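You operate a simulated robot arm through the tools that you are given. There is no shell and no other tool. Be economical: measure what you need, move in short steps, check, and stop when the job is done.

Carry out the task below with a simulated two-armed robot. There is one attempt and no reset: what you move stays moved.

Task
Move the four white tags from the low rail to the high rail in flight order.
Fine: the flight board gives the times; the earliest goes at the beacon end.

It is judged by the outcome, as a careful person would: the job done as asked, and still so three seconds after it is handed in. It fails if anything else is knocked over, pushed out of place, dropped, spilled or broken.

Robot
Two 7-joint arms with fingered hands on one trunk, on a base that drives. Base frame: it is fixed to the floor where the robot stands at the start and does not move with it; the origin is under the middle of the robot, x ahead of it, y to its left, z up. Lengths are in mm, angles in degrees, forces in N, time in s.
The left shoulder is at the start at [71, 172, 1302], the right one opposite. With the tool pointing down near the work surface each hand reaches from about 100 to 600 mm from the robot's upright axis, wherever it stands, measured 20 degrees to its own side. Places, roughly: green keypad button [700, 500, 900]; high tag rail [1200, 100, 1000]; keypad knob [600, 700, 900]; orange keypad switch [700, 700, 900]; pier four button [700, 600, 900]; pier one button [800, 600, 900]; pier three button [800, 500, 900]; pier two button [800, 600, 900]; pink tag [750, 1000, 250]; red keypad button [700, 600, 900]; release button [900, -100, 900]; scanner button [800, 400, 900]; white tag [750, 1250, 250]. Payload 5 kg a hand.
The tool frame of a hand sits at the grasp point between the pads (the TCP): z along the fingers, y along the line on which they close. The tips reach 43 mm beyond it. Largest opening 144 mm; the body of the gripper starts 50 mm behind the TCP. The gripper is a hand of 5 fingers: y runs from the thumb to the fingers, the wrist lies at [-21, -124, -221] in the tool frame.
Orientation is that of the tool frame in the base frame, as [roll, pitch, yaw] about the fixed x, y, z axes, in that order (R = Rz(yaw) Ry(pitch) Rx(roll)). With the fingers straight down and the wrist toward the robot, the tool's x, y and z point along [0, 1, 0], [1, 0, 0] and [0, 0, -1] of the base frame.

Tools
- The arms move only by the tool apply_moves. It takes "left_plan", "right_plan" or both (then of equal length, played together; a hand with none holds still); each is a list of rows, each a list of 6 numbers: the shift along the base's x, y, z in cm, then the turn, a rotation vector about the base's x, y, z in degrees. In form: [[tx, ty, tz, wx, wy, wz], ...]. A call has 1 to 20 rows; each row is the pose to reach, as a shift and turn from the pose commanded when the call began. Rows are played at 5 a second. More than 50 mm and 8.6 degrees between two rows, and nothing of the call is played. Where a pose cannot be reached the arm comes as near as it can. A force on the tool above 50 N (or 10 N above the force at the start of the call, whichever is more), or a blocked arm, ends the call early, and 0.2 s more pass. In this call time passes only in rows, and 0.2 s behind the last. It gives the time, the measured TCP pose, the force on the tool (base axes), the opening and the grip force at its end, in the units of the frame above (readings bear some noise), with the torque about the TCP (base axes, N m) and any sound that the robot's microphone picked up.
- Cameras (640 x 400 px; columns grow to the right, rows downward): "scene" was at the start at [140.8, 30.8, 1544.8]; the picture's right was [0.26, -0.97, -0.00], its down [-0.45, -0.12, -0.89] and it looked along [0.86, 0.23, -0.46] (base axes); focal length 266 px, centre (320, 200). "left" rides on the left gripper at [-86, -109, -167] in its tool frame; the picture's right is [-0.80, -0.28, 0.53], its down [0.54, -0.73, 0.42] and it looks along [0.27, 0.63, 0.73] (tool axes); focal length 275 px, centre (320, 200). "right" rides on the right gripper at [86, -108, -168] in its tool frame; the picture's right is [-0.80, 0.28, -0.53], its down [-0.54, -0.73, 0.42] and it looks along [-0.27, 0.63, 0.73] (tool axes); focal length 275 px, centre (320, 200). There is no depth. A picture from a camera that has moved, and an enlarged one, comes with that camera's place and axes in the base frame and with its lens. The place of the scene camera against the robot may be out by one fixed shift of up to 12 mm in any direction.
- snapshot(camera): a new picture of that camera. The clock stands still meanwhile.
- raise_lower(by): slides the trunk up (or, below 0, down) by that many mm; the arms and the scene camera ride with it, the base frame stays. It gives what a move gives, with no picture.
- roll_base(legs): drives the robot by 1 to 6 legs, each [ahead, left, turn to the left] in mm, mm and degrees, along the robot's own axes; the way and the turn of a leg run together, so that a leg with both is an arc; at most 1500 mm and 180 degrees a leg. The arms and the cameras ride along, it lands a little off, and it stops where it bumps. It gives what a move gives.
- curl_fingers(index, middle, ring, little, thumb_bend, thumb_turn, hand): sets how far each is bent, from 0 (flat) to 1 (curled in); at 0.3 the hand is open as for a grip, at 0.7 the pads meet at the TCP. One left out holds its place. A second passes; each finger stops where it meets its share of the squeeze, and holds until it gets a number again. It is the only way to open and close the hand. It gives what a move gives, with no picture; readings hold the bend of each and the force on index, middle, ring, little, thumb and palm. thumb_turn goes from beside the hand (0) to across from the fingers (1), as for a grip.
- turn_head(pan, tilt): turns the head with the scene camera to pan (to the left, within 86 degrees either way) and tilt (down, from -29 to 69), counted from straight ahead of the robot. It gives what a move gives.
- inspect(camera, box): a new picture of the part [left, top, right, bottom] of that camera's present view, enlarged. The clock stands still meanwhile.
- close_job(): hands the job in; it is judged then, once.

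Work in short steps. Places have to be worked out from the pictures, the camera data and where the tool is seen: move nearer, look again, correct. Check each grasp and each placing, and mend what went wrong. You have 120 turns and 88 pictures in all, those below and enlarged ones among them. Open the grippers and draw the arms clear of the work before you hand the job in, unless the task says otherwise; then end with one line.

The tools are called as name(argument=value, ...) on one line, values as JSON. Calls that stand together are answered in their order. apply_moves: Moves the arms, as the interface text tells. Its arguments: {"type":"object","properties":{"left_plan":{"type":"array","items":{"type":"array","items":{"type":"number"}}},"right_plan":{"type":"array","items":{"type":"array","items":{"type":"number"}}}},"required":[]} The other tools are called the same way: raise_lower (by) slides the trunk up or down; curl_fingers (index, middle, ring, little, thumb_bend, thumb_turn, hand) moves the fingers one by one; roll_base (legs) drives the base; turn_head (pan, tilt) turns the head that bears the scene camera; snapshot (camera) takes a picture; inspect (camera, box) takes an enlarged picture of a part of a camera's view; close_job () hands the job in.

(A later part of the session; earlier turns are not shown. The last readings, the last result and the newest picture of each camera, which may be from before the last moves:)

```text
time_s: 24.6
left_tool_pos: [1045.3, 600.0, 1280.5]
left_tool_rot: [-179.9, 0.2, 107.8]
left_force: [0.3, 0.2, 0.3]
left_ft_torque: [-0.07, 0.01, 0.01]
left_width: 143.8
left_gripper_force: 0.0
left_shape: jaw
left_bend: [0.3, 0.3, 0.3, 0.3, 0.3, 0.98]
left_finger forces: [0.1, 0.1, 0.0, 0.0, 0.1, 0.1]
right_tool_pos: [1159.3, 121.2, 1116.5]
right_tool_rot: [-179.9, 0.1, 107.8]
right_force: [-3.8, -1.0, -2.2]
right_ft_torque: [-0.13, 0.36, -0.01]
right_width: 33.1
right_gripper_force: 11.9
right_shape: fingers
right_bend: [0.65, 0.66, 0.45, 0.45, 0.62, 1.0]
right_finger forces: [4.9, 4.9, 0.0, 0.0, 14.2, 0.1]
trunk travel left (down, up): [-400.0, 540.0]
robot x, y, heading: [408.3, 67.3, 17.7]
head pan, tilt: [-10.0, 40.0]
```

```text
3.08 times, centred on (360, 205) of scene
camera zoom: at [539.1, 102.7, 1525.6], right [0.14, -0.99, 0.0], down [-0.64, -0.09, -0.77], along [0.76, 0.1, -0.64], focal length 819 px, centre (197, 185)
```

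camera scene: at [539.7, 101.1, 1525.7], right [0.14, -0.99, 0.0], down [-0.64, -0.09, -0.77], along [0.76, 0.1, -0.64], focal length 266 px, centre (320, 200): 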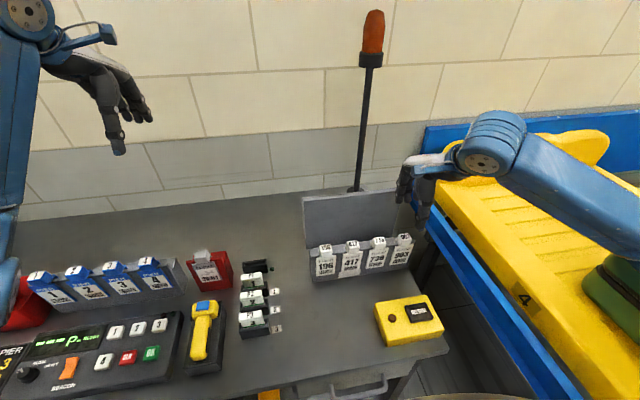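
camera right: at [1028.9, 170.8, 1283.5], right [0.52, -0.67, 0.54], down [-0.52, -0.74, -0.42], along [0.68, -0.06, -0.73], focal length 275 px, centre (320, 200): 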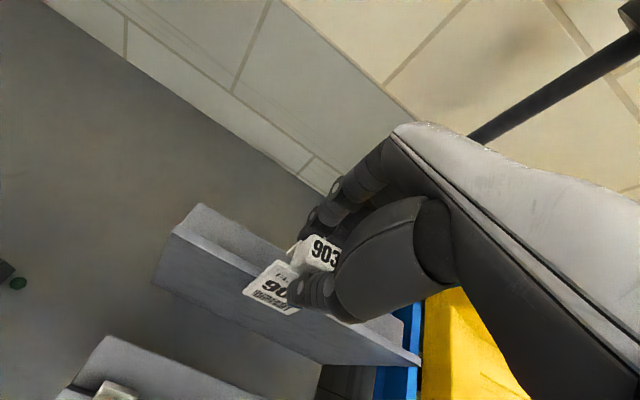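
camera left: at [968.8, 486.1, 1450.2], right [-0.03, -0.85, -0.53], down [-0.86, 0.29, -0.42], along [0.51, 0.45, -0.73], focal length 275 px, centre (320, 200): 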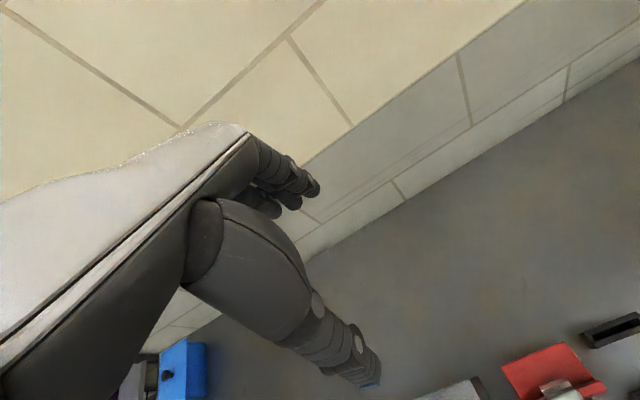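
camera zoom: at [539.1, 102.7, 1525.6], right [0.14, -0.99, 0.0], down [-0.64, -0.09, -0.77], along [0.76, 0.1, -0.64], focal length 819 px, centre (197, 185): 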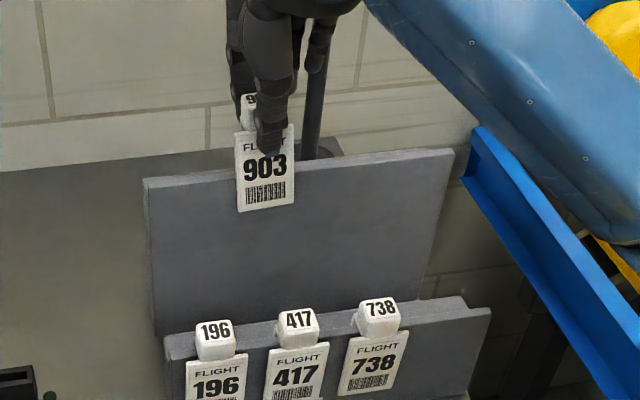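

A light 4 N force shows the card just touching the front face of the high rail. I back off 4 mm and look.

apply_moves(right_plan=[[-0.4, -0.13, 0, 0, 0, 0]])

inspect(camera="right", box=[140, 170, 440, 380])

```text
time_s: 25.0
left_tool_pos: [1044.4, 598.9, 1283.8]
left_tool_rot: [-179.9, -0.1, 107.9]
left_force: [0.3, 0.4, -0.4]
left_ft_torque: [-0.03, 0.02, 0.03]
left_width: 143.6
left_gripper_force: 0.1
left_shape: jaw
left_bend: [0.3, 0.3, 0.3, 0.3, 0.3, 0.98]
left_finger forces: [0.1, 0.0, 0.0, 0.0, 0.1, 0.1]
right_tool_pos: [1154.8, 117.8, 1115.8]
right_tool_rot: [179.9, 0.0, 107.9]
right_force: [-0.2, 0.4, -1.2]
right_ft_torque: [0.04, 0.02, 0.02]
right_width: 33.1
right_gripper_force: 12.4
right_shape: fingers
right_bend: [0.65, 0.66, 0.45, 0.45, 0.62, 1.0]
right_finger forces: [6.3, 6.0, 0.1, 0.0, 12.2, 0.0]
trunk travel left (down, up): [-400.0, 540.0]
robot x, y, heading: [404.0, 64.7, 18.0]
head pan, tilt: [-10.0, 40.0]
```

```text
1.90 times, centred on (290, 275) of right
camera zoom: at [1025.5, 168.1, 1283.0], right [0.52, -0.67, 0.53], down [-0.52, -0.74, -0.42], along [0.68, -0.06, -0.73], focal length 524 px, centre (377, 57)
```

zoom: 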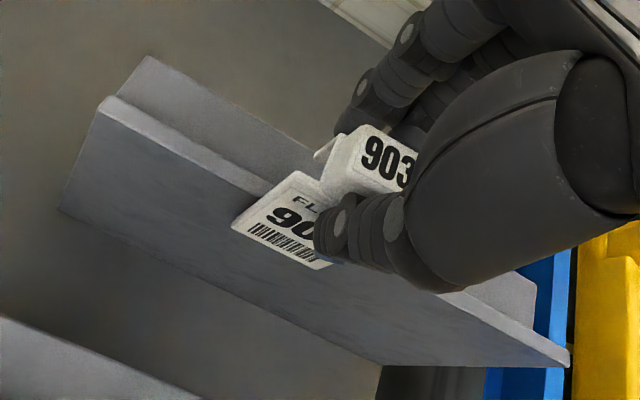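

Contact-free at n≈1135. I lower in small rows toward the expected seat and check.

apply_moves(right_plan=[[0, 0, -1.5, 0, 0, 0], [0, 0, -3, 0, 0, 0], [0, 0, -3.5, 0, 0, 0]])

inspect(camera="right", box=[200, 170, 400, 320])

```text
time_s: 25.8
left_tool_pos: [1044.8, 600.0, 1282.0]
left_tool_rot: [179.9, -0.1, 107.9]
left_force: [0.5, 0.1, -0.6]
left_ft_torque: [-0.03, 0.0, -0.01]
left_width: 143.5
left_gripper_force: 0.0
left_shape: jaw
left_bend: [0.3, 0.3, 0.3, 0.3, 0.3, 0.98]
left_finger forces: [0.0, 0.1, 0.1, 0.0, 0.1, 0.0]
right_tool_pos: [1155.5, 116.9, 1081.0]
right_tool_rot: [180.0, 0.0, 108.0]
right_force: [-0.3, 0.0, -0.4]
right_ft_torque: [0.03, -0.02, -0.02]
right_width: 33.0
right_gripper_force: 12.7
right_shape: fingers
right_bend: [0.65, 0.66, 0.45, 0.45, 0.62, 1.0]
right_finger forces: [6.3, 6.0, 0.1, 0.0, 12.1, 0.0]
trunk travel left (down, up): [-400.0, 540.0]
robot x, y, heading: [403.0, 65.9, 17.8]
head pan, tilt: [-10.0, 40.0]
```

```text
2.67 times, centred on (300, 245) of right
camera zoom: at [1025.3, 167.0, 1247.8], right [0.52, -0.67, 0.53], down [-0.52, -0.74, -0.42], along [0.68, -0.06, -0.73], focal length 734 px, centre (373, 80)
```

zoom: 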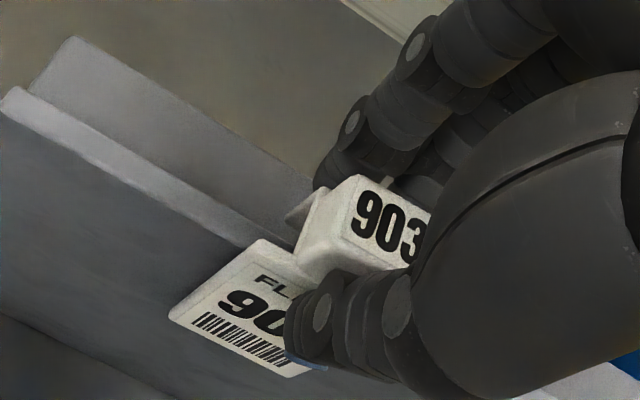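

Still no contact; flap looks behind the plate. I go down slowly until it seats.

apply_moves(right_plan=[[0, 0, -0.5, 0, 0, 0], [0, 0, -1.0, 0, 0, 0]])

inspect(camera="right", box=[200, 170, 400, 320])

```text
time_s: 26.4
left_tool_pos: [1045.0, 598.6, 1282.4]
left_tool_rot: [-179.9, 0.0, 107.9]
left_force: [-0.7, -0.5, 0.0]
left_ft_torque: [0.0, -0.01, 0.03]
left_width: 143.5
left_gripper_force: 0.0
left_shape: jaw
left_bend: [0.3, 0.3, 0.3, 0.3, 0.3, 0.98]
left_finger forces: [0.1, 0.1, 0.1, 0.0, 0.0, 0.0]
right_tool_pos: [1153.8, 116.1, 1069.1]
right_tool_rot: [-179.9, 0.0, 107.8]
right_force: [-0.2, -0.2, -0.5]
right_ft_torque: [0.01, 0.01, -0.02]
right_width: 33.2
right_gripper_force: 11.6
right_shape: fingers
right_bend: [0.65, 0.66, 0.45, 0.45, 0.62, 1.0]
right_finger forces: [6.3, 5.9, 0.0, 0.1, 12.1, 0.0]
trunk travel left (down, up): [-400.0, 540.0]
robot x, y, heading: [410.5, 67.1, 17.9]
head pan, tilt: [-10.0, 40.0]
```

```text
2.67 times, centred on (300, 245) of right
camera zoom: at [1025.5, 166.8, 1236.6], right [0.52, -0.67, 0.53], down [-0.52, -0.74, -0.42], along [0.68, -0.06, -0.73], focal length 734 px, centre (373, 80)
```

zoom: 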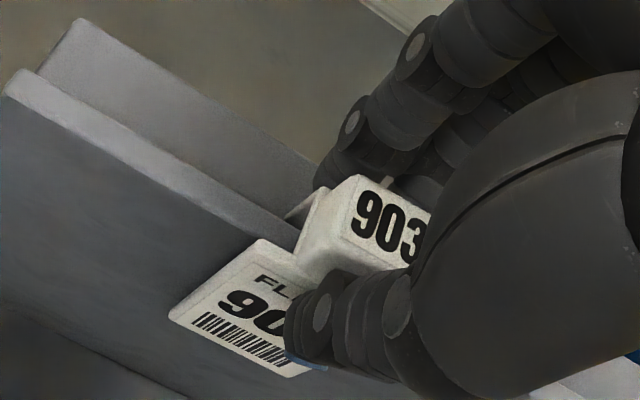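

Fits without contact, the flap is behind the plate. Continue down until contact.

apply_moves(right_plan=[[0, 0, -0.3, 0, 0, 0], [0, 0, -0.6, 0, 0, 0], [0, 0, -0.9, 0, 0, 0]])

inspect(camera="right", box=[200, 170, 400, 320])

```text
time_s: 27.2
left_tool_pos: [1041.7, 598.6, 1283.3]
left_tool_rot: [180.0, 0.0, 107.8]
left_force: [-0.2, 0.2, -0.7]
left_ft_torque: [-0.01, -0.02, -0.04]
left_width: 143.7
left_gripper_force: 0.1
left_shape: jaw
left_bend: [0.3, 0.3, 0.3, 0.3, 0.3, 0.98]
left_finger forces: [0.0, 0.0, 0.1, 0.1, 0.1, 0.1]
right_tool_pos: [1156.4, 117.2, 1063.1]
right_tool_rot: [179.7, -0.1, 107.8]
right_force: [3.4, -1.6, 19.9]
right_ft_torque: [-0.03, -0.02, 0.01]
right_width: 32.9
right_gripper_force: 16.1
right_shape: fingers
right_bend: [0.65, 0.66, 0.45, 0.45, 0.63, 1.0]
right_finger forces: [8.8, 8.5, 0.1, 0.0, 14.1, 0.0]
trunk travel left (down, up): [-400.0, 540.0]
robot x, y, heading: [405.3, 67.4, 17.9]
head pan, tilt: [-10.0, 40.0]
```

```text
2.67 times, centred on (300, 245) of right
camera zoom: at [1024.3, 166.7, 1230.9], right [0.51, -0.67, 0.53], down [-0.52, -0.74, -0.43], along [0.68, -0.06, -0.73], focal length 734 px, centre (373, 80)
```

zoom: 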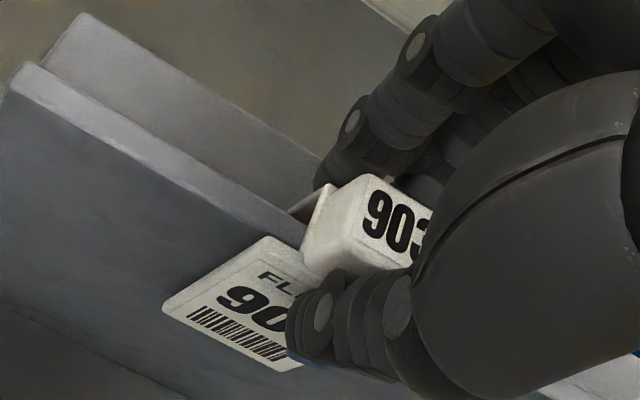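

Seated at z≈1063 as predicted. I relieve the load by 2–3 mm and open gently.

apply_moves(right_plan=[[0, 0, 0.25, 0, 0, 0]])

curl_fingers(hand="right", index=0.58, middle=0.58, thumb_bend=0.56)

curl_fingers(hand="right", index=0.48, middle=0.48, thumb_bend=0.48)

apply_moves(right_plan=[[0, 0, 4, 0, 0, 0], [0, 0, 8, 0, 0, 0]])

snapshot(camera="right")

inspect(camera="scene", box=[290, 160, 430, 290])

```text
time_s: 27.6
left_tool_pos: [1043.6, 599.3, 1282.9]
left_tool_rot: [-180.0, 0.1, 107.9]
left_force: [0.3, -0.8, -1.0]
left_ft_torque: [0.03, 0.02, -0.05]
left_width: 143.6
left_gripper_force: 0.0
left_shape: jaw
left_bend: [0.3, 0.3, 0.3, 0.3, 0.3, 0.98]
left_finger forces: [0.0, 0.0, 0.0, 0.1, 0.0, 0.0]
right_tool_pos: [1154.9, 118.4, 1064.9]
right_tool_rot: [179.8, 0.0, 107.9]
right_force: [5.1, -1.4, 15.8]
right_ft_torque: [-0.07, -0.09, 0.0]
right_width: 32.5
right_gripper_force: 15.5
right_shape: fingers
right_bend: [0.65, 0.66, 0.45, 0.45, 0.63, 1.0]
right_finger forces: [8.8, 8.5, 0.0, 0.0, 13.3, 0.0]
trunk travel left (down, up): [-400.0, 540.0]
robot x, y, heading: [407.0, 63.6, 17.9]
head pan, tilt: [-10.0, 40.0]
```

```text
time_s: 28.6
left_tool_pos: [1044.2, 598.6, 1281.4]
left_tool_rot: [-180.0, 0.0, 107.9]
left_force: [0.1, 0.1, 0.5]
left_ft_torque: [0.03, 0.03, -0.01]
left_width: 143.5
left_gripper_force: 0.0
left_shape: jaw
left_bend: [0.3, 0.3, 0.3, 0.3, 0.3, 0.98]
left_finger forces: [0.0, 0.0, 0.1, 0.1, 0.1, 0.0]
right_tool_pos: [1155.1, 117.8, 1063.8]
right_tool_rot: [-180.0, 0.1, 107.9]
right_force: [-0.4, 0.2, -0.7]
right_ft_torque: [-0.02, -0.02, -0.01]
right_width: 54.4
right_gripper_force: 0.0
right_shape: fingers
right_bend: [0.57, 0.57, 0.45, 0.45, 0.56, 1.0]
right_finger forces: [0.0, 0.1, 0.0, 0.1, 0.0, 0.0]
trunk travel left (down, up): [-400.0, 540.0]
robot x, y, heading: [408.8, 67.1, 17.8]
head pan, tilt: [-10.0, 40.0]
```

```text
time_s: 29.6
left_tool_pos: [1045.2, 599.7, 1282.6]
left_tool_rot: [-179.9, 0.0, 107.9]
left_force: [0.5, 0.1, 0.3]
left_ft_torque: [0.0, 0.01, 0.01]
left_width: 144.0
left_gripper_force: 0.0
left_shape: jaw
left_bend: [0.3, 0.3, 0.3, 0.3, 0.3, 0.98]
left_finger forces: [0.0, 0.0, 0.0, 0.1, 0.0, 0.0]
right_tool_pos: [1154.8, 116.9, 1064.1]
right_tool_rot: [180.0, 0.0, 107.9]
right_force: [-0.1, -0.2, -0.3]
right_ft_torque: [-0.02, 0.0, 0.03]
right_width: 84.9
right_gripper_force: 0.1
right_shape: fingers
right_bend: [0.48, 0.48, 0.45, 0.45, 0.48, 1.0]
right_finger forces: [0.0, 0.0, 0.0, 0.0, 0.0, 0.0]
trunk travel left (down, up): [-400.0, 540.0]
robot x, y, heading: [403.5, 66.1, 17.9]
head pan, tilt: [-10.0, 40.0]
```

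```text
time_s: 30.2
left_tool_pos: [1045.3, 598.7, 1281.5]
left_tool_rot: [179.9, 0.0, 107.8]
left_force: [0.3, 0.9, -0.5]
left_ft_torque: [-0.03, -0.02, -0.03]
left_width: 143.5
left_gripper_force: 0.1
left_shape: jaw
left_bend: [0.3, 0.3, 0.3, 0.3, 0.3, 0.98]
left_finger forces: [0.0, 0.0, 0.0, 0.0, 0.0, 0.0]
right_tool_pos: [1153.4, 116.0, 1144.6]
right_tool_rot: [-179.8, 0.2, 107.8]
right_force: [0.5, -0.2, -0.4]
right_ft_torque: [-0.01, -0.01, -0.03]
right_width: 85.1
right_gripper_force: 0.1
right_shape: fingers
right_bend: [0.48, 0.48, 0.45, 0.45, 0.48, 1.0]
right_finger forces: [0.1, 0.1, 0.0, 0.0, 0.1, 0.1]
trunk travel left (down, up): [-400.0, 540.0]
robot x, y, heading: [403.4, 66.8, 17.7]
head pan, tilt: [-10.0, 40.0]
```

```text
49 pictures are left
camera right: at [1025.1, 166.9, 1312.0], right [0.52, -0.67, 0.53], down [-0.52, -0.74, -0.42], along [0.68, -0.06, -0.73], focal length 275 px, centre (320, 200)
```

right: 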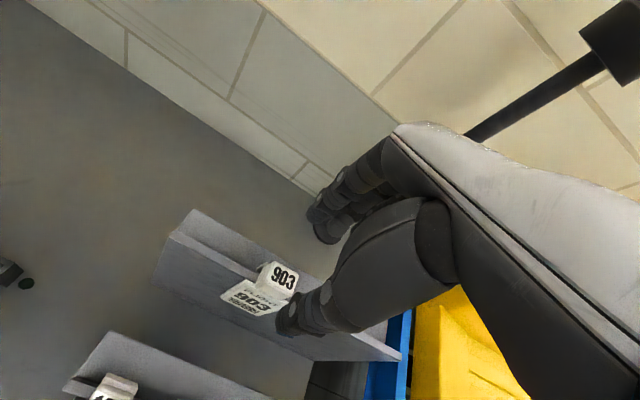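

```text
3.08 times, centred on (360, 225) of scene
camera zoom: at [538.6, 101.3, 1525.6], right [0.14, -0.99, 0.0], down [-0.64, -0.09, -0.77], along [0.76, 0.1, -0.64], focal length 819 px, centre (197, 123)
```

zoom: 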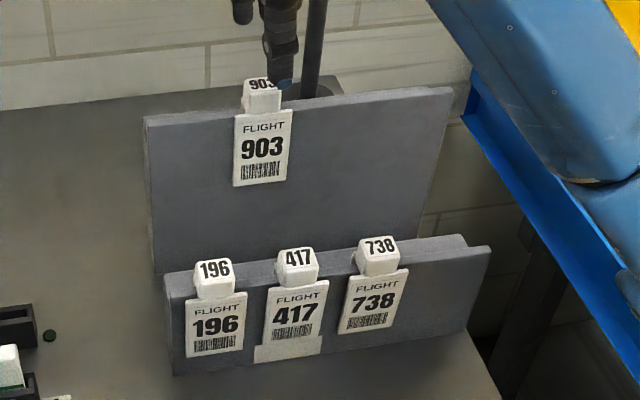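

903 hangs properly. Next is 738, going to the leftmost slot; I move over it and down with the same relative geometry.

apply_moves(right_plan=[[-3, -3.3, 0, 0, 0, 0], [-6, -6.6, 0, 0, 0, 0], [-8.5, -9.2, 0, 0, 0, 0], [-10.6, -11.5, 0, 0, 0, 0], [-10.6, -11.5, -4.5, 0, 0, 0], [-10.6, -11.5, -9, 0, 0, 0], [-10.6, -11.5, -13, 0, 0, 0], [-10.6, -11.5, -15.5, 0, 0, 0]])

inspect(camera="right", box=[170, 150, 410, 330])

```text
time_s: 32.0
left_tool_pos: [1045.4, 599.4, 1281.7]
left_tool_rot: [-179.9, 0.0, 107.9]
left_force: [0.6, 0.8, -0.1]
left_ft_torque: [-0.04, 0.03, 0.04]
left_width: 143.7
left_gripper_force: 0.0
left_shape: jaw
left_bend: [0.3, 0.3, 0.3, 0.3, 0.3, 0.98]
left_finger forces: [0.0, 0.0, 0.0, 0.0, 0.0, 0.1]
right_tool_pos: [1050.6, 2.7, 989.9]
right_tool_rot: [179.9, 0.0, 107.8]
right_force: [0.9, -0.7, -1.0]
right_ft_torque: [0.0, 0.0, 0.0]
right_width: 85.5
right_gripper_force: 0.0
right_shape: fingers
right_bend: [0.48, 0.48, 0.45, 0.45, 0.48, 1.0]
right_finger forces: [0.1, 0.0, 0.0, 0.0, 0.1, 0.0]
trunk travel left (down, up): [-400.0, 540.0]
robot x, y, heading: [406.8, 65.9, 18.2]
head pan, tilt: [-10.0, 40.0]
```

```text
2.22 times, centred on (290, 240) of right
camera zoom: at [920.9, 51.8, 1156.9], right [0.52, -0.67, 0.53], down [-0.52, -0.74, -0.42], along [0.68, -0.06, -0.73], focal length 612 px, centre (387, 111)
```

zoom: 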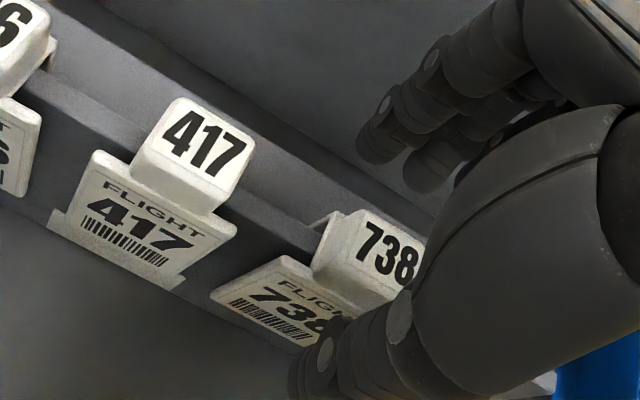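

The knob centre is at about (1045,0), so TCP is 5 mm too far back; I correct, lower to z≈975 and pinch.

apply_moves(right_plan=[[-0.45, -0.15, 0, 0, 0, 0], [-0.45, -0.15, -1.5, 0, 0, 0]])

curl_fingers(hand="right", index=0.63, middle=0.63, thumb_bend=0.63)

curl_fingers(hand="right", index=0.7, middle=0.7, thumb_bend=0.7)

apply_moves(right_plan=[[0, 0, 1, 0, 0, 0], [0, 0, 2.5, 0, 0, 0]])

snapshot(camera="right")

```text
time_s: 32.6
left_tool_pos: [1045.9, 599.5, 1281.7]
left_tool_rot: [-179.9, 0.0, 107.9]
left_force: [-0.5, 0.3, 0.1]
left_ft_torque: [0.02, 0.01, -0.02]
left_width: 143.5
left_gripper_force: 0.1
left_shape: jaw
left_bend: [0.3, 0.3, 0.3, 0.3, 0.3, 0.98]
left_finger forces: [0.0, 0.1, 0.0, 0.1, 0.0, 0.0]
right_tool_pos: [1043.4, -0.7, 974.7]
right_tool_rot: [-180.0, 0.0, 107.9]
right_force: [-0.1, 0.6, -0.4]
right_ft_torque: [0.01, 0.01, 0.01]
right_width: 85.3
right_gripper_force: 0.1
right_shape: fingers
right_bend: [0.48, 0.48, 0.45, 0.45, 0.48, 1.0]
right_finger forces: [0.1, 0.0, 0.0, 0.0, 0.0, 0.0]
trunk travel left (down, up): [-400.0, 540.0]
robot x, y, heading: [405.6, 64.2, 17.8]
head pan, tilt: [-10.0, 40.0]
```

```text
time_s: 33.6
left_tool_pos: [1044.4, 599.7, 1282.0]
left_tool_rot: [180.0, 0.0, 107.9]
left_force: [0.2, 0.2, 0.5]
left_ft_torque: [-0.02, -0.02, -0.01]
left_width: 143.6
left_gripper_force: 0.0
left_shape: jaw
left_bend: [0.3, 0.3, 0.3, 0.3, 0.3, 0.98]
left_finger forces: [0.0, 0.0, 0.0, 0.0, 0.0, 0.0]
right_tool_pos: [1044.2, -0.4, 975.2]
right_tool_rot: [179.9, 0.0, 108.0]
right_force: [0.4, -0.5, -0.6]
right_ft_torque: [0.0, -0.01, 0.01]
right_width: 36.2
right_gripper_force: 2.0
right_shape: fingers
right_bend: [0.62, 0.62, 0.45, 0.45, 0.62, 1.0]
right_finger forces: [1.0, 1.0, 0.0, 0.0, 2.1, 0.0]
trunk travel left (down, up): [-400.0, 540.0]
robot x, y, heading: [405.0, 70.4, 18.0]
head pan, tilt: [-10.0, 40.0]
```

```text
time_s: 34.6
left_tool_pos: [1044.1, 598.6, 1281.5]
left_tool_rot: [-179.9, 0.1, 107.9]
left_force: [-0.6, -0.2, 0.6]
left_ft_torque: [0.03, 0.02, 0.01]
left_width: 143.8
left_gripper_force: 0.0
left_shape: jaw
left_bend: [0.3, 0.3, 0.3, 0.3, 0.3, 0.98]
left_finger forces: [0.0, 0.1, 0.0, 0.0, 0.0, 0.1]
right_tool_pos: [1043.9, 0.6, 975.4]
right_tool_rot: [180.0, 0.0, 107.9]
right_force: [1.7, 0.8, 0.4]
right_ft_torque: [0.01, -0.04, 0.03]
right_width: 33.7
right_gripper_force: 12.7
right_shape: fingers
right_bend: [0.64, 0.65, 0.45, 0.45, 0.63, 1.0]
right_finger forces: [6.2, 7.2, 0.0, 0.0, 12.0, 0.1]
trunk travel left (down, up): [-400.0, 540.0]
robot x, y, heading: [405.9, 66.5, 18.0]
head pan, tilt: [-10.0, 40.0]
```

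```text
time_s: 35.2
left_tool_pos: [1044.5, 599.7, 1281.8]
left_tool_rot: [180.0, 0.0, 107.9]
left_force: [-0.1, 0.0, -0.2]
left_ft_torque: [0.0, -0.02, 0.02]
left_width: 143.6
left_gripper_force: 0.1
left_shape: jaw
left_bend: [0.3, 0.3, 0.3, 0.3, 0.3, 0.98]
left_finger forces: [0.1, 0.0, 0.1, 0.0, 0.0, 0.0]
right_tool_pos: [1043.7, 0.7, 998.1]
right_tool_rot: [-179.9, 0.1, 107.9]
right_force: [0.3, 0.0, -0.3]
right_ft_torque: [0.03, -0.01, 0.04]
right_width: 33.4
right_gripper_force: 12.9
right_shape: fingers
right_bend: [0.64, 0.66, 0.45, 0.45, 0.63, 1.0]
right_finger forces: [6.2, 6.4, 0.1, 0.1, 12.7, 0.0]
trunk travel left (down, up): [-400.0, 540.0]
robot x, y, heading: [405.1, 69.0, 17.8]
head pan, tilt: [-10.0, 40.0]
```

```text
46 pictures are left
camera right: at [914.2, 50.5, 1166.4], right [0.52, -0.67, 0.53], down [-0.52, -0.74, -0.42], along [0.68, -0.06, -0.73], focal length 275 px, centre (320, 200)
```

right: 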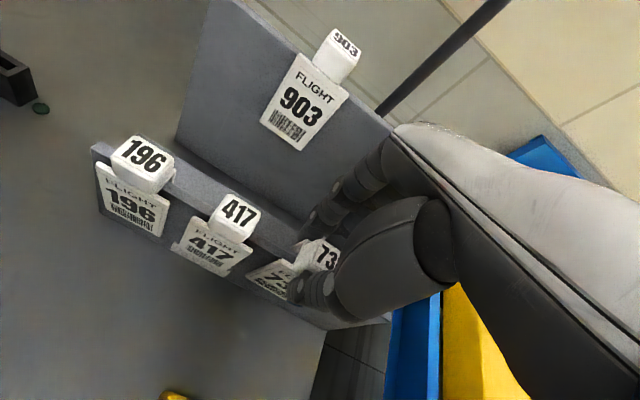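

738 is held. I lift it, shift left in front of the rail, then go back over the leftmost slot, staying clear of 903.

apply_moves(right_plan=[[0, 0, 4, 0, 0, 0], [0, 0, 8, 0, 0, 0], [0, 0, 11.8, 0, 0, 0], [-1.5, 4.7, 11.8, 0, 0, 0], [-3, 9.3, 11.8, 0, 0, 0], [-4.5, 13.9, 11.8, 0, 0, 0], [-3.2, 15.2, 11.8, 0, 0, 0], [1, 16.6, 11.8, 0, 0, 0], [5, 17.9, 11.8, 0, 0, 0], [8.7, 18.9, 11.8, 0, 0, 0]])

inspect(camera="right", box=[140, 170, 440, 380])

```text
time_s: 37.4
left_tool_pos: [1044.0, 600.0, 1281.5]
left_tool_rot: [-179.9, 0.0, 107.9]
left_force: [0.2, -0.6, -0.3]
left_ft_torque: [0.01, 0.0, 0.03]
left_width: 143.8
left_gripper_force: 0.2
left_shape: jaw
left_bend: [0.3, 0.3, 0.3, 0.3, 0.3, 0.98]
left_finger forces: [0.0, 0.0, 0.0, 0.2, 0.1, 0.1]
right_tool_pos: [1133.4, 188.4, 1115.4]
right_tool_rot: [-179.9, 0.0, 108.0]
right_force: [-3.6, -0.5, -1.1]
right_ft_torque: [-0.05, 0.34, 0.0]
right_width: 33.2
right_gripper_force: 12.0
right_shape: fingers
right_bend: [0.65, 0.66, 0.45, 0.45, 0.63, 1.0]
right_finger forces: [5.0, 5.1, 0.0, 0.0, 13.9, 0.1]
trunk travel left (down, up): [-400.0, 540.0]
robot x, y, heading: [401.1, 67.5, 17.8]
head pan, tilt: [-10.0, 40.0]
```

```text
1.90 times, centred on (290, 275) of right
camera zoom: at [1003.4, 239.0, 1282.6], right [0.52, -0.67, 0.53], down [-0.52, -0.74, -0.42], along [0.68, -0.06, -0.73], focal length 524 px, centre (377, 57)
```

zoom: 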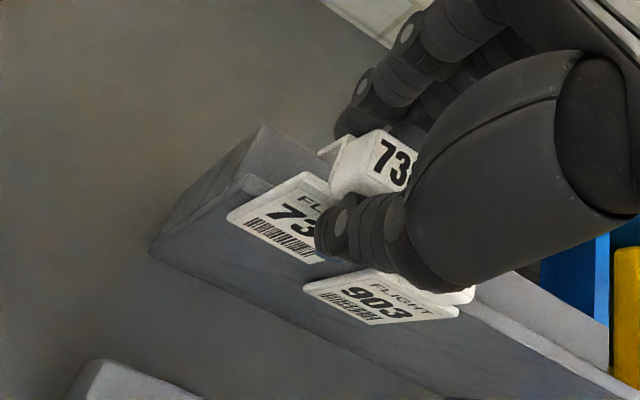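

Same light card contact as before; back off 4 mm (and 2 mm left), then lower.

apply_moves(right_plan=[[-0.45, 0.05, 0, 0, 0, 0], [-0.45, 0.05, -2, 0, 0, 0], [-0.45, 0.05, -3.8, 0, 0, 0]])

inspect(camera="right", box=[200, 170, 400, 320])

```text
time_s: 38.2
left_tool_pos: [1044.6, 597.9, 1282.6]
left_tool_rot: [-179.9, 0.1, 108.0]
left_force: [0.1, 0.0, -0.1]
left_ft_torque: [0.01, 0.01, 0.0]
left_width: 143.7
left_gripper_force: 0.1
left_shape: jaw
left_bend: [0.3, 0.3, 0.3, 0.3, 0.3, 0.98]
left_finger forces: [0.0, 0.1, 0.0, 0.1, 0.1, 0.1]
right_tool_pos: [1126.5, 189.1, 1078.0]
right_tool_rot: [180.0, 0.0, 107.9]
right_force: [1.0, 0.6, -0.2]
right_ft_torque: [0.03, 0.06, 0.01]
right_width: 32.9
right_gripper_force: 12.4
right_shape: fingers
right_bend: [0.65, 0.66, 0.45, 0.45, 0.63, 1.0]
right_finger forces: [6.3, 6.0, 0.1, 0.1, 12.4, 0.0]
trunk travel left (down, up): [-400.0, 540.0]
robot x, y, heading: [404.2, 67.7, 18.0]
head pan, tilt: [-10.0, 40.0]
```

```text
2.67 times, centred on (300, 245) of right
camera zoom: at [997.9, 239.5, 1244.7], right [0.51, -0.67, 0.53], down [-0.52, -0.74, -0.42], along [0.68, -0.06, -0.73], focal length 734 px, centre (373, 80)
```

zoom: 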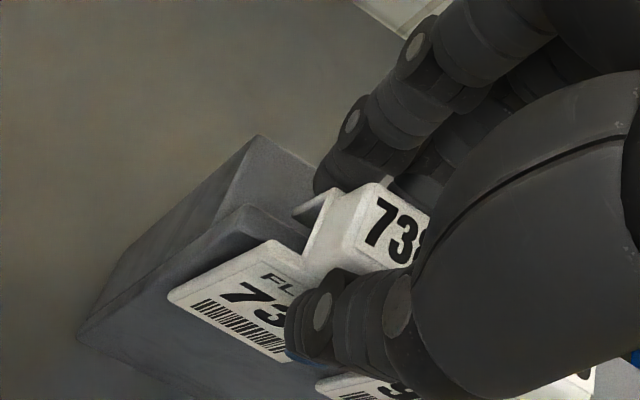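

TCP is at n≈1130, a bit further forward than for 903; I nudge back 3 mm and lower slowly.

apply_moves(right_plan=[[0.3, 0.1, 0, 0, 0, 0], [0.3, 0.1, -0.4, 0, 0, 0], [0.3, 0.1, -0.8, 0, 0, 0], [0.3, 0.1, -1.1, 0, 0, 0]])

inspect(camera="right", box=[200, 170, 400, 320])

```text
time_s: 39.2
left_tool_pos: [1044.4, 599.5, 1282.8]
left_tool_rot: [-179.9, -0.1, 107.9]
left_force: [-0.4, 0.2, -0.1]
left_ft_torque: [0.0, 0.05, 0.03]
left_width: 143.8
left_gripper_force: 0.0
left_shape: jaw
left_bend: [0.3, 0.3, 0.3, 0.3, 0.3, 0.98]
left_finger forces: [0.0, 0.0, 0.0, 0.1, 0.1, 0.1]
right_tool_pos: [1130.4, 190.9, 1067.6]
right_tool_rot: [-180.0, 0.0, 107.9]
right_force: [-1.5, -0.3, -0.9]
right_ft_torque: [0.0, 0.09, 0.01]
right_width: 33.2
right_gripper_force: 12.1
right_shape: fingers
right_bend: [0.65, 0.66, 0.45, 0.45, 0.63, 1.0]
right_finger forces: [5.7, 6.1, 0.0, 0.1, 12.6, 0.1]
trunk travel left (down, up): [-400.0, 540.0]
robot x, y, heading: [403.4, 67.7, 18.0]
head pan, tilt: [-10.0, 40.0]
```

```text
2.67 times, centred on (300, 245) of right
camera zoom: at [1000.2, 240.8, 1234.8], right [0.52, -0.67, 0.53], down [-0.52, -0.74, -0.42], along [0.68, -0.06, -0.73], focal length 734 px, centre (373, 80)
```

zoom: 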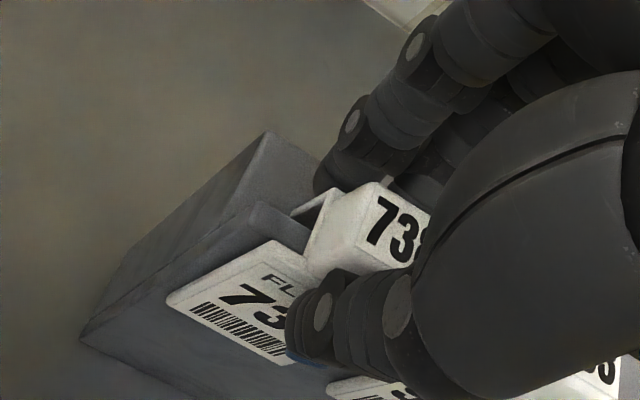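

It's straddling the plate. Seat it, relieve, and release.

apply_moves(right_plan=[[-0.1, 0, -0.3, 0, 0, 0], [-0.1, 0, -0.6, 0, 0, 0]])

apply_moves(right_plan=[[0, 0, 0.1, 0, 0, 0]])

curl_fingers(hand="right", index=0.58, middle=0.58, thumb_bend=0.56)

curl_fingers(hand="right", index=0.48, middle=0.48, thumb_bend=0.48)

inspect(camera="right", box=[200, 170, 400, 320])

```text
time_s: 39.8
left_tool_pos: [1043.2, 598.7, 1283.0]
left_tool_rot: [179.9, -0.1, 107.9]
left_force: [0.3, 0.8, 0.7]
left_ft_torque: [0.0, -0.03, -0.03]
left_width: 144.0
left_gripper_force: 0.1
left_shape: jaw
left_bend: [0.3, 0.3, 0.3, 0.3, 0.3, 0.98]
left_finger forces: [0.0, 0.0, 0.1, 0.1, 0.0, 0.0]
right_tool_pos: [1129.2, 191.0, 1064.2]
right_tool_rot: [179.7, -0.2, 107.9]
right_force: [1.3, 0.2, 13.0]
right_ft_torque: [-0.12, 0.12, 0.03]
right_width: 32.9
right_gripper_force: 13.9
right_shape: fingers
right_bend: [0.65, 0.66, 0.45, 0.45, 0.63, 1.0]
right_finger forces: [7.0, 7.9, 0.0, 0.0, 13.9, 0.1]
trunk travel left (down, up): [-400.0, 540.0]
robot x, y, heading: [404.4, 64.4, 17.9]
head pan, tilt: [-10.0, 40.0]
```

```text
time_s: 40.2
left_tool_pos: [1043.2, 597.7, 1282.1]
left_tool_rot: [-180.0, -0.1, 107.9]
left_force: [-0.5, 0.4, 0.7]
left_ft_torque: [0.01, 0.02, 0.03]
left_width: 143.8
left_gripper_force: 0.1
left_shape: jaw
left_bend: [0.3, 0.3, 0.3, 0.3, 0.3, 0.98]
left_finger forces: [0.0, 0.0, 0.1, 0.0, 0.1, 0.0]
right_tool_pos: [1127.9, 191.3, 1064.8]
right_tool_rot: [179.9, 0.0, 107.8]
right_force: [1.4, 0.5, 12.4]
right_ft_torque: [-0.1, 0.06, 0.04]
right_width: 33.3
right_gripper_force: 14.7
right_shape: fingers
right_bend: [0.65, 0.66, 0.45, 0.45, 0.63, 1.0]
right_finger forces: [7.2, 8.1, 0.0, 0.0, 13.6, 0.0]
trunk travel left (down, up): [-400.0, 540.0]
robot x, y, heading: [403.2, 64.8, 18.0]
head pan, tilt: [-10.0, 40.0]
```

```text
time_s: 41.2
left_tool_pos: [1045.1, 599.8, 1281.3]
left_tool_rot: [180.0, 0.0, 107.9]
left_force: [0.1, -0.3, 0.0]
left_ft_torque: [-0.04, 0.01, -0.03]
left_width: 143.8
left_gripper_force: 0.0
left_shape: jaw
left_bend: [0.3, 0.3, 0.3, 0.3, 0.3, 0.98]
left_finger forces: [0.0, 0.0, 0.0, 0.1, 0.0, 0.0]
right_tool_pos: [1129.4, 190.5, 1062.8]
right_tool_rot: [180.0, 0.0, 107.9]
right_force: [0.1, -0.1, 0.4]
right_ft_torque: [-0.01, -0.01, -0.03]
right_width: 54.4
right_gripper_force: 0.0
right_shape: fingers
right_bend: [0.57, 0.57, 0.45, 0.45, 0.56, 1.0]
right_finger forces: [0.0, 0.0, 0.0, 0.0, 0.0, 0.1]
trunk travel left (down, up): [-400.0, 540.0]
robot x, y, heading: [403.8, 65.8, 17.7]
head pan, tilt: [-10.0, 40.0]
```

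```text
time_s: 42.2
left_tool_pos: [1044.7, 598.9, 1282.1]
left_tool_rot: [-179.9, 0.0, 107.9]
left_force: [-0.6, 0.0, 0.0]
left_ft_torque: [0.0, 0.01, 0.03]
left_width: 143.7
left_gripper_force: 0.1
left_shape: jaw
left_bend: [0.3, 0.3, 0.3, 0.3, 0.3, 0.98]
left_finger forces: [0.1, 0.0, 0.0, 0.0, 0.0, 0.0]
right_tool_pos: [1129.2, 189.9, 1062.9]
right_tool_rot: [180.0, 0.0, 107.9]
right_force: [0.6, 0.2, 0.0]
right_ft_torque: [-0.02, 0.0, -0.01]
right_width: 85.1
right_gripper_force: 0.1
right_shape: fingers
right_bend: [0.48, 0.48, 0.45, 0.45, 0.48, 1.0]
right_finger forces: [0.1, 0.1, 0.0, 0.1, 0.0, 0.0]
trunk travel left (down, up): [-400.0, 540.0]
robot x, y, heading: [407.3, 67.4, 17.7]
head pan, tilt: [-10.0, 40.0]
```

```text
2.67 times, centred on (300, 245) of right
camera zoom: at [999.5, 240.6, 1229.9], right [0.52, -0.67, 0.53], down [-0.52, -0.74, -0.42], along [0.68, -0.06, -0.73], focal length 734 px, centre (373, 80)
```

zoom: 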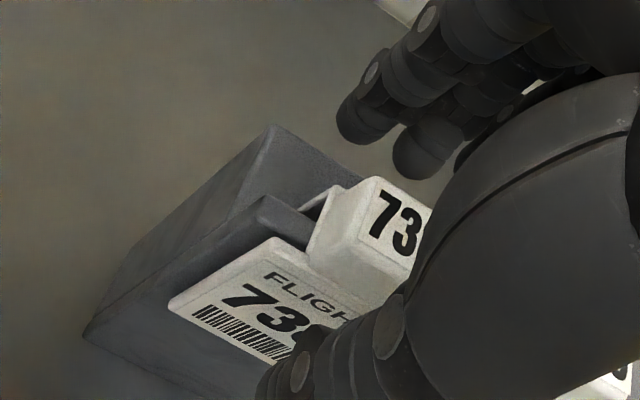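

738 is seated. I rise and go to tag 196 (target: second slot from beacon end), with ring and little opened a bit more because 417 is its neighbour.

apply_moves(right_plan=[[0, 0, 4, 0, 0, 0], [0, 0, 8, 0, 0, 0], [-4.4, -1.5, 8, 0, 0, 0], [-8.8, -3, 8, 0, 0, 0], [-13.1, -4.4, 8, 0, 0, 0], [-13.1, -4.4, 4, 0, 0, 0], [-13.1, -4.4, 0, 0, 0, 0], [-13.1, -4.4, -4, 0, 0, 0]])

curl_fingers(hand="right", ring=0.4, little=0.38)

snapshot(camera="right")

inspect(camera="scene", box=[280, 150, 440, 290])

```text
time_s: 44.0
left_tool_pos: [1044.7, 598.5, 1283.8]
left_tool_rot: [179.9, -0.1, 107.9]
left_force: [-0.3, 0.6, 0.0]
left_ft_torque: [-0.01, -0.02, 0.02]
left_width: 143.9
left_gripper_force: 0.0
left_shape: jaw
left_bend: [0.3, 0.3, 0.3, 0.3, 0.3, 0.98]
left_finger forces: [0.0, 0.0, 0.0, 0.0, 0.1, 0.1]
right_tool_pos: [998.2, 148.9, 1023.5]
right_tool_rot: [-180.0, 0.0, 107.9]
right_force: [0.0, 0.1, 0.5]
right_ft_torque: [0.02, 0.01, 0.03]
right_width: 85.5
right_gripper_force: 0.1
right_shape: fingers
right_bend: [0.48, 0.48, 0.45, 0.45, 0.48, 1.0]
right_finger forces: [0.0, 0.0, 0.0, 0.1, 0.0, 0.1]
trunk travel left (down, up): [-400.0, 540.0]
robot x, y, heading: [407.5, 68.0, 17.9]
head pan, tilt: [-10.0, 40.0]
```

```text
time_s: 45.0
left_tool_pos: [1044.3, 599.2, 1282.4]
left_tool_rot: [180.0, 0.0, 108.0]
left_force: [0.3, -0.3, 0.8]
left_ft_torque: [0.02, -0.01, -0.01]
left_width: 143.8
left_gripper_force: 0.2
left_shape: jaw
left_bend: [0.3, 0.3, 0.3, 0.3, 0.3, 0.98]
left_finger forces: [0.0, 0.0, 0.1, 0.0, 0.0, 0.0]
right_tool_pos: [999.1, 148.6, 1023.9]
right_tool_rot: [180.0, 0.0, 107.9]
right_force: [-0.1, 0.7, -0.3]
right_ft_torque: [0.0, 0.01, 0.03]
right_width: 85.5
right_gripper_force: 0.0
right_shape: fingers
right_bend: [0.48, 0.48, 0.4, 0.38, 0.48, 1.0]
right_finger forces: [0.1, 0.1, 0.0, 0.0, 0.0, 0.1]
trunk travel left (down, up): [-400.0, 540.0]
robot x, y, heading: [405.1, 66.8, 18.1]
head pan, tilt: [-10.0, 40.0]
```

```text
41 pictures are left
camera right: at [868.4, 198.3, 1190.8], right [0.52, -0.67, 0.53], down [-0.52, -0.74, -0.42], along [0.68, -0.06, -0.73], focal length 275 px, centre (320, 200)
```

right: 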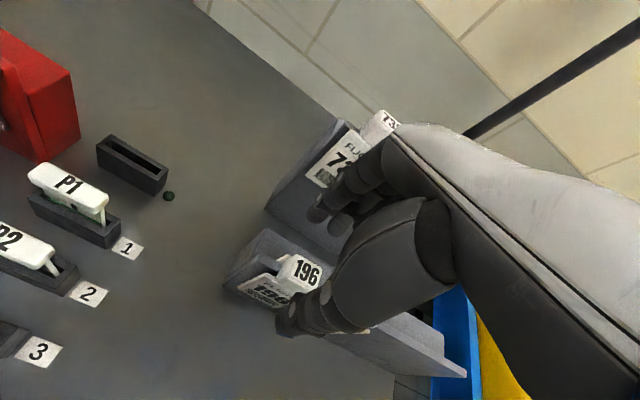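

```text
2.86 times, centred on (360, 220) of scene
camera zoom: at [539.1, 100.6, 1525.7], right [0.14, -0.99, 0.0], down [-0.64, -0.09, -0.77], along [0.76, 0.1, -0.64], focal length 760 px, centre (206, 143)
```

zoom: 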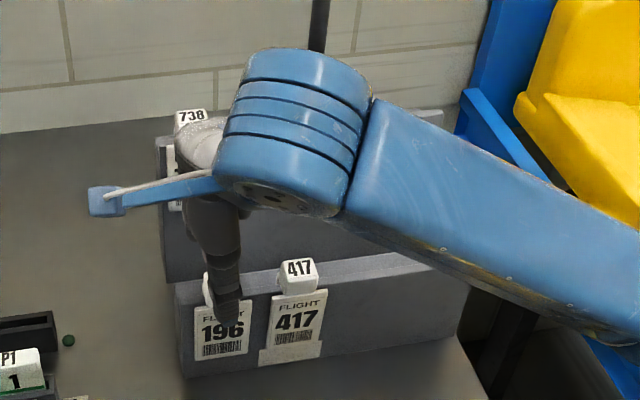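

Knob 196 measures at about (1000,141), so I shift ~7 mm toward the right and lower to 990, then verify.

apply_moves(right_plan=[[0.13, -0.7, 0, 0, 0, 0], [0.13, -0.7, -3.4, 0, 0, 0]])

inspect(camera="right", box=[170, 150, 410, 330])

```text
time_s: 45.6
left_tool_pos: [1044.4, 598.5, 1283.5]
left_tool_rot: [-179.8, 0.0, 107.9]
left_force: [0.0, -0.5, 0.6]
left_ft_torque: [0.0, 0.02, 0.01]
left_width: 143.7
left_gripper_force: 0.2
left_shape: jaw
left_bend: [0.3, 0.3, 0.3, 0.3, 0.3, 0.98]
left_finger forces: [0.0, 0.0, 0.0, 0.0, 0.0, 0.0]
right_tool_pos: [1000.3, 138.8, 990.2]
right_tool_rot: [-180.0, 0.0, 107.9]
right_force: [0.7, -0.5, 0.0]
right_ft_torque: [-0.01, -0.01, -0.04]
right_width: 85.2
right_gripper_force: 0.1
right_shape: fingers
right_bend: [0.48, 0.48, 0.4, 0.38, 0.48, 1.0]
right_finger forces: [0.0, 0.0, 0.0, 0.1, 0.0, 0.1]
trunk travel left (down, up): [-400.0, 540.0]
robot x, y, heading: [404.2, 67.8, 17.8]
head pan, tilt: [-10.0, 40.0]
```

```text
2.22 times, centred on (290, 240) of right
camera zoom: at [870.4, 188.9, 1157.1], right [0.51, -0.67, 0.53], down [-0.52, -0.74, -0.42], along [0.68, -0.06, -0.73], focal length 612 px, centre (387, 111)
```

zoom: 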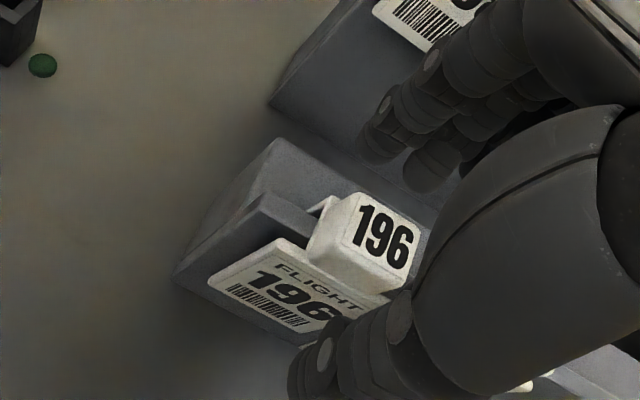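

Almost aligned (2–3 mm left needed). Correct, lower, pinch and lift.

apply_moves(right_plan=[[-0.08, 0.25, 0, 0, 0, 0], [-0.08, 0.25, -1.5, 0, 0, 0]])

curl_fingers(hand="right", index=0.63, middle=0.63, thumb_bend=0.63)

curl_fingers(hand="right", index=0.7, middle=0.7, thumb_bend=0.7)

apply_moves(right_plan=[[0, 0, 1, 0, 0, 0], [0, 0, 2.5, 0, 0, 0]])

snapshot(camera="right")

```text
time_s: 46.2
left_tool_pos: [1043.3, 599.1, 1281.9]
left_tool_rot: [-180.0, 0.1, 107.9]
left_force: [-0.3, -0.8, 0.2]
left_ft_torque: [-0.01, 0.04, 0.0]
left_width: 143.7
left_gripper_force: 0.0
left_shape: jaw
left_bend: [0.3, 0.3, 0.3, 0.3, 0.3, 0.98]
left_finger forces: [0.1, 0.0, 0.0, 0.0, 0.1, 0.1]
right_tool_pos: [1000.0, 141.6, 975.7]
right_tool_rot: [-180.0, 0.1, 107.8]
right_force: [0.2, 0.3, -0.5]
right_ft_torque: [0.01, -0.02, -0.01]
right_width: 85.4
right_gripper_force: 0.1
right_shape: fingers
right_bend: [0.48, 0.48, 0.4, 0.38, 0.48, 1.0]
right_finger forces: [0.0, 0.0, 0.0, 0.0, 0.0, 0.0]
trunk travel left (down, up): [-400.0, 540.0]
robot x, y, heading: [406.9, 65.7, 18.1]
head pan, tilt: [-10.0, 40.0]
```

```text
time_s: 47.2
left_tool_pos: [1044.8, 598.7, 1281.1]
left_tool_rot: [-180.0, 0.0, 107.9]
left_force: [0.3, -0.6, -0.5]
left_ft_torque: [-0.04, -0.02, 0.02]
left_width: 143.8
left_gripper_force: 0.0
left_shape: jaw
left_bend: [0.3, 0.3, 0.3, 0.3, 0.3, 0.98]
left_finger forces: [0.0, 0.0, 0.0, 0.0, 0.0, 0.0]
right_tool_pos: [999.2, 140.6, 974.8]
right_tool_rot: [-180.0, -0.1, 107.9]
right_force: [0.4, 1.0, -0.3]
right_ft_torque: [0.04, 0.01, 0.03]
right_width: 36.1
right_gripper_force: 2.5
right_shape: fingers
right_bend: [0.62, 0.62, 0.4, 0.38, 0.62, 1.0]
right_finger forces: [1.1, 0.9, 0.0, 0.0, 2.0, 0.0]
trunk travel left (down, up): [-400.0, 540.0]
robot x, y, heading: [401.9, 69.0, 18.1]
head pan, tilt: [-10.0, 40.0]
```

```text
time_s: 48.2
left_tool_pos: [1044.1, 599.1, 1281.6]
left_tool_rot: [-179.9, 0.0, 107.9]
left_force: [-0.2, 0.0, -0.1]
left_ft_torque: [-0.02, 0.01, -0.02]
left_width: 143.7
left_gripper_force: 0.0
left_shape: jaw
left_bend: [0.3, 0.3, 0.3, 0.3, 0.3, 0.98]
left_finger forces: [0.0, 0.0, 0.1, 0.0, 0.0, 0.0]
right_tool_pos: [999.7, 141.6, 974.7]
right_tool_rot: [179.9, 0.0, 107.9]
right_force: [0.3, 0.3, 0.6]
right_ft_torque: [0.0, 0.01, -0.04]
right_width: 33.4
right_gripper_force: 12.5
right_shape: fingers
right_bend: [0.64, 0.66, 0.4, 0.38, 0.63, 1.0]
right_finger forces: [6.0, 6.8, 0.0, 0.0, 12.6, 0.0]
trunk travel left (down, up): [-400.0, 540.0]
robot x, y, heading: [404.8, 65.1, 17.5]
head pan, tilt: [-10.0, 40.0]
```

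```text
time_s: 48.8
left_tool_pos: [1043.6, 599.9, 1283.3]
left_tool_rot: [179.9, 0.2, 107.9]
left_force: [-0.5, -0.5, 0.5]
left_ft_torque: [-0.03, 0.05, -0.03]
left_width: 144.0
left_gripper_force: 0.0
left_shape: jaw
left_bend: [0.3, 0.3, 0.3, 0.3, 0.3, 0.98]
left_finger forces: [0.0, 0.0, 0.0, 0.0, 0.0, 0.0]
right_tool_pos: [998.3, 140.5, 999.7]
right_tool_rot: [180.0, 0.1, 107.9]
right_force: [0.2, -0.4, -1.1]
right_ft_torque: [-0.01, -0.04, 0.0]
right_width: 33.7
right_gripper_force: 12.8
right_shape: fingers
right_bend: [0.64, 0.66, 0.4, 0.38, 0.63, 1.0]
right_finger forces: [6.1, 6.5, 0.0, 0.1, 12.6, 0.0]
trunk travel left (down, up): [-400.0, 540.0]
robot x, y, heading: [405.6, 65.2, 17.9]
head pan, tilt: [-10.0, 40.0]
```

```text
38 pictures are left
camera right: at [868.6, 191.4, 1166.7], right [0.52, -0.67, 0.53], down [-0.52, -0.74, -0.42], along [0.68, -0.06, -0.73], focal length 275 px, centre (320, 200)
```

right: 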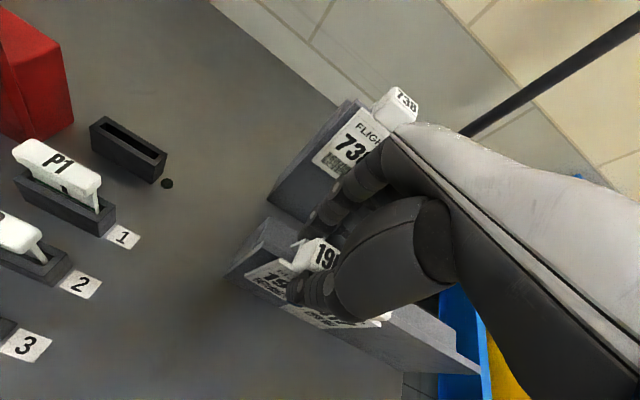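

196 is held. Lift, move right in front of the rails, then back over the second slot, stopping ~3 mm short of the contact depth.

apply_moves(right_plan=[[0, 0, 4, 0, 0, 0], [0, 0, 8, 0, 0, 0], [0, 0, 11.8, 0, 0, 0], [1.4, -4.4, 11.8, 0, 0, 0], [2.8, -8.7, 11.8, 0, 0, 0], [4.5, -13.9, 11.8, 0, 0, 0], [8.5, -12.6, 11.8, 0, 0, 0], [12.5, -11.3, 11.8, 0, 0, 0], [16, -10.1, 11.8, 0, 0, 0], [17.6, -9.6, 11.8, 0, 0, 0]])

inspect(camera="right", box=[140, 170, 440, 380])

```text
refused: row 6 steps farther than a row can; nothing moved
```

```text
1.90 times, centred on (290, 275) of right
camera zoom: at [868.6, 191.4, 1166.7], right [0.52, -0.67, 0.53], down [-0.52, -0.74, -0.42], along [0.68, -0.06, -0.73], focal length 524 px, centre (377, 57)
```

zoom: 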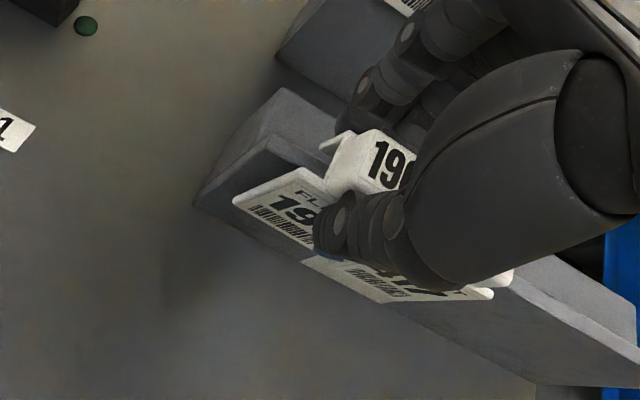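

One row was too long; I resend with even steps.

apply_moves(right_plan=[[0, 0, 4, 0, 0, 0], [0, 0, 8, 0, 0, 0], [0, 0, 11.8, 0, 0, 0], [1.5, -4.6, 11.8, 0, 0, 0], [3, -9.2, 11.8, 0, 0, 0], [4.5, -13.8, 11.8, 0, 0, 0], [8.5, -12.5, 11.8, 0, 0, 0], [12.5, -11.3, 11.8, 0, 0, 0], [16, -10.1, 11.8, 0, 0, 0], [17.6, -9.6, 11.8, 0, 0, 0]])

inspect(camera="right", box=[140, 170, 440, 380])

```text
time_s: 51.0
left_tool_pos: [1044.5, 598.7, 1280.9]
left_tool_rot: [-179.9, 0.0, 107.9]
left_force: [0.7, -0.2, -0.3]
left_ft_torque: [-0.07, -0.01, 0.01]
left_width: 143.7
left_gripper_force: 0.0
left_shape: jaw
left_bend: [0.3, 0.3, 0.3, 0.3, 0.3, 0.98]
left_finger forces: [0.1, 0.0, 0.1, 0.0, 0.0, 0.0]
right_tool_pos: [1174.3, 45.7, 1117.7]
right_tool_rot: [-179.9, 0.0, 107.9]
right_force: [-1.0, 0.0, -0.6]
right_ft_torque: [-0.07, 0.21, 0.05]
right_width: 32.9
right_gripper_force: 12.3
right_shape: fingers
right_bend: [0.64, 0.66, 0.4, 0.38, 0.63, 1.0]
right_finger forces: [5.2, 5.7, 0.0, 0.1, 12.8, 0.0]
trunk travel left (down, up): [-400.0, 540.0]
robot x, y, heading: [404.6, 65.3, 17.8]
head pan, tilt: [-10.0, 40.0]
```

```text
1.90 times, centred on (290, 275) of right
camera zoom: at [1044.7, 96.2, 1283.1], right [0.52, -0.67, 0.53], down [-0.52, -0.74, -0.42], along [0.68, -0.06, -0.73], focal length 524 px, centre (377, 57)
```

zoom: 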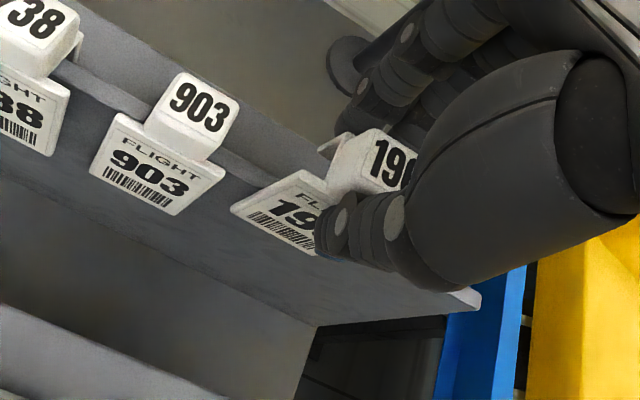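

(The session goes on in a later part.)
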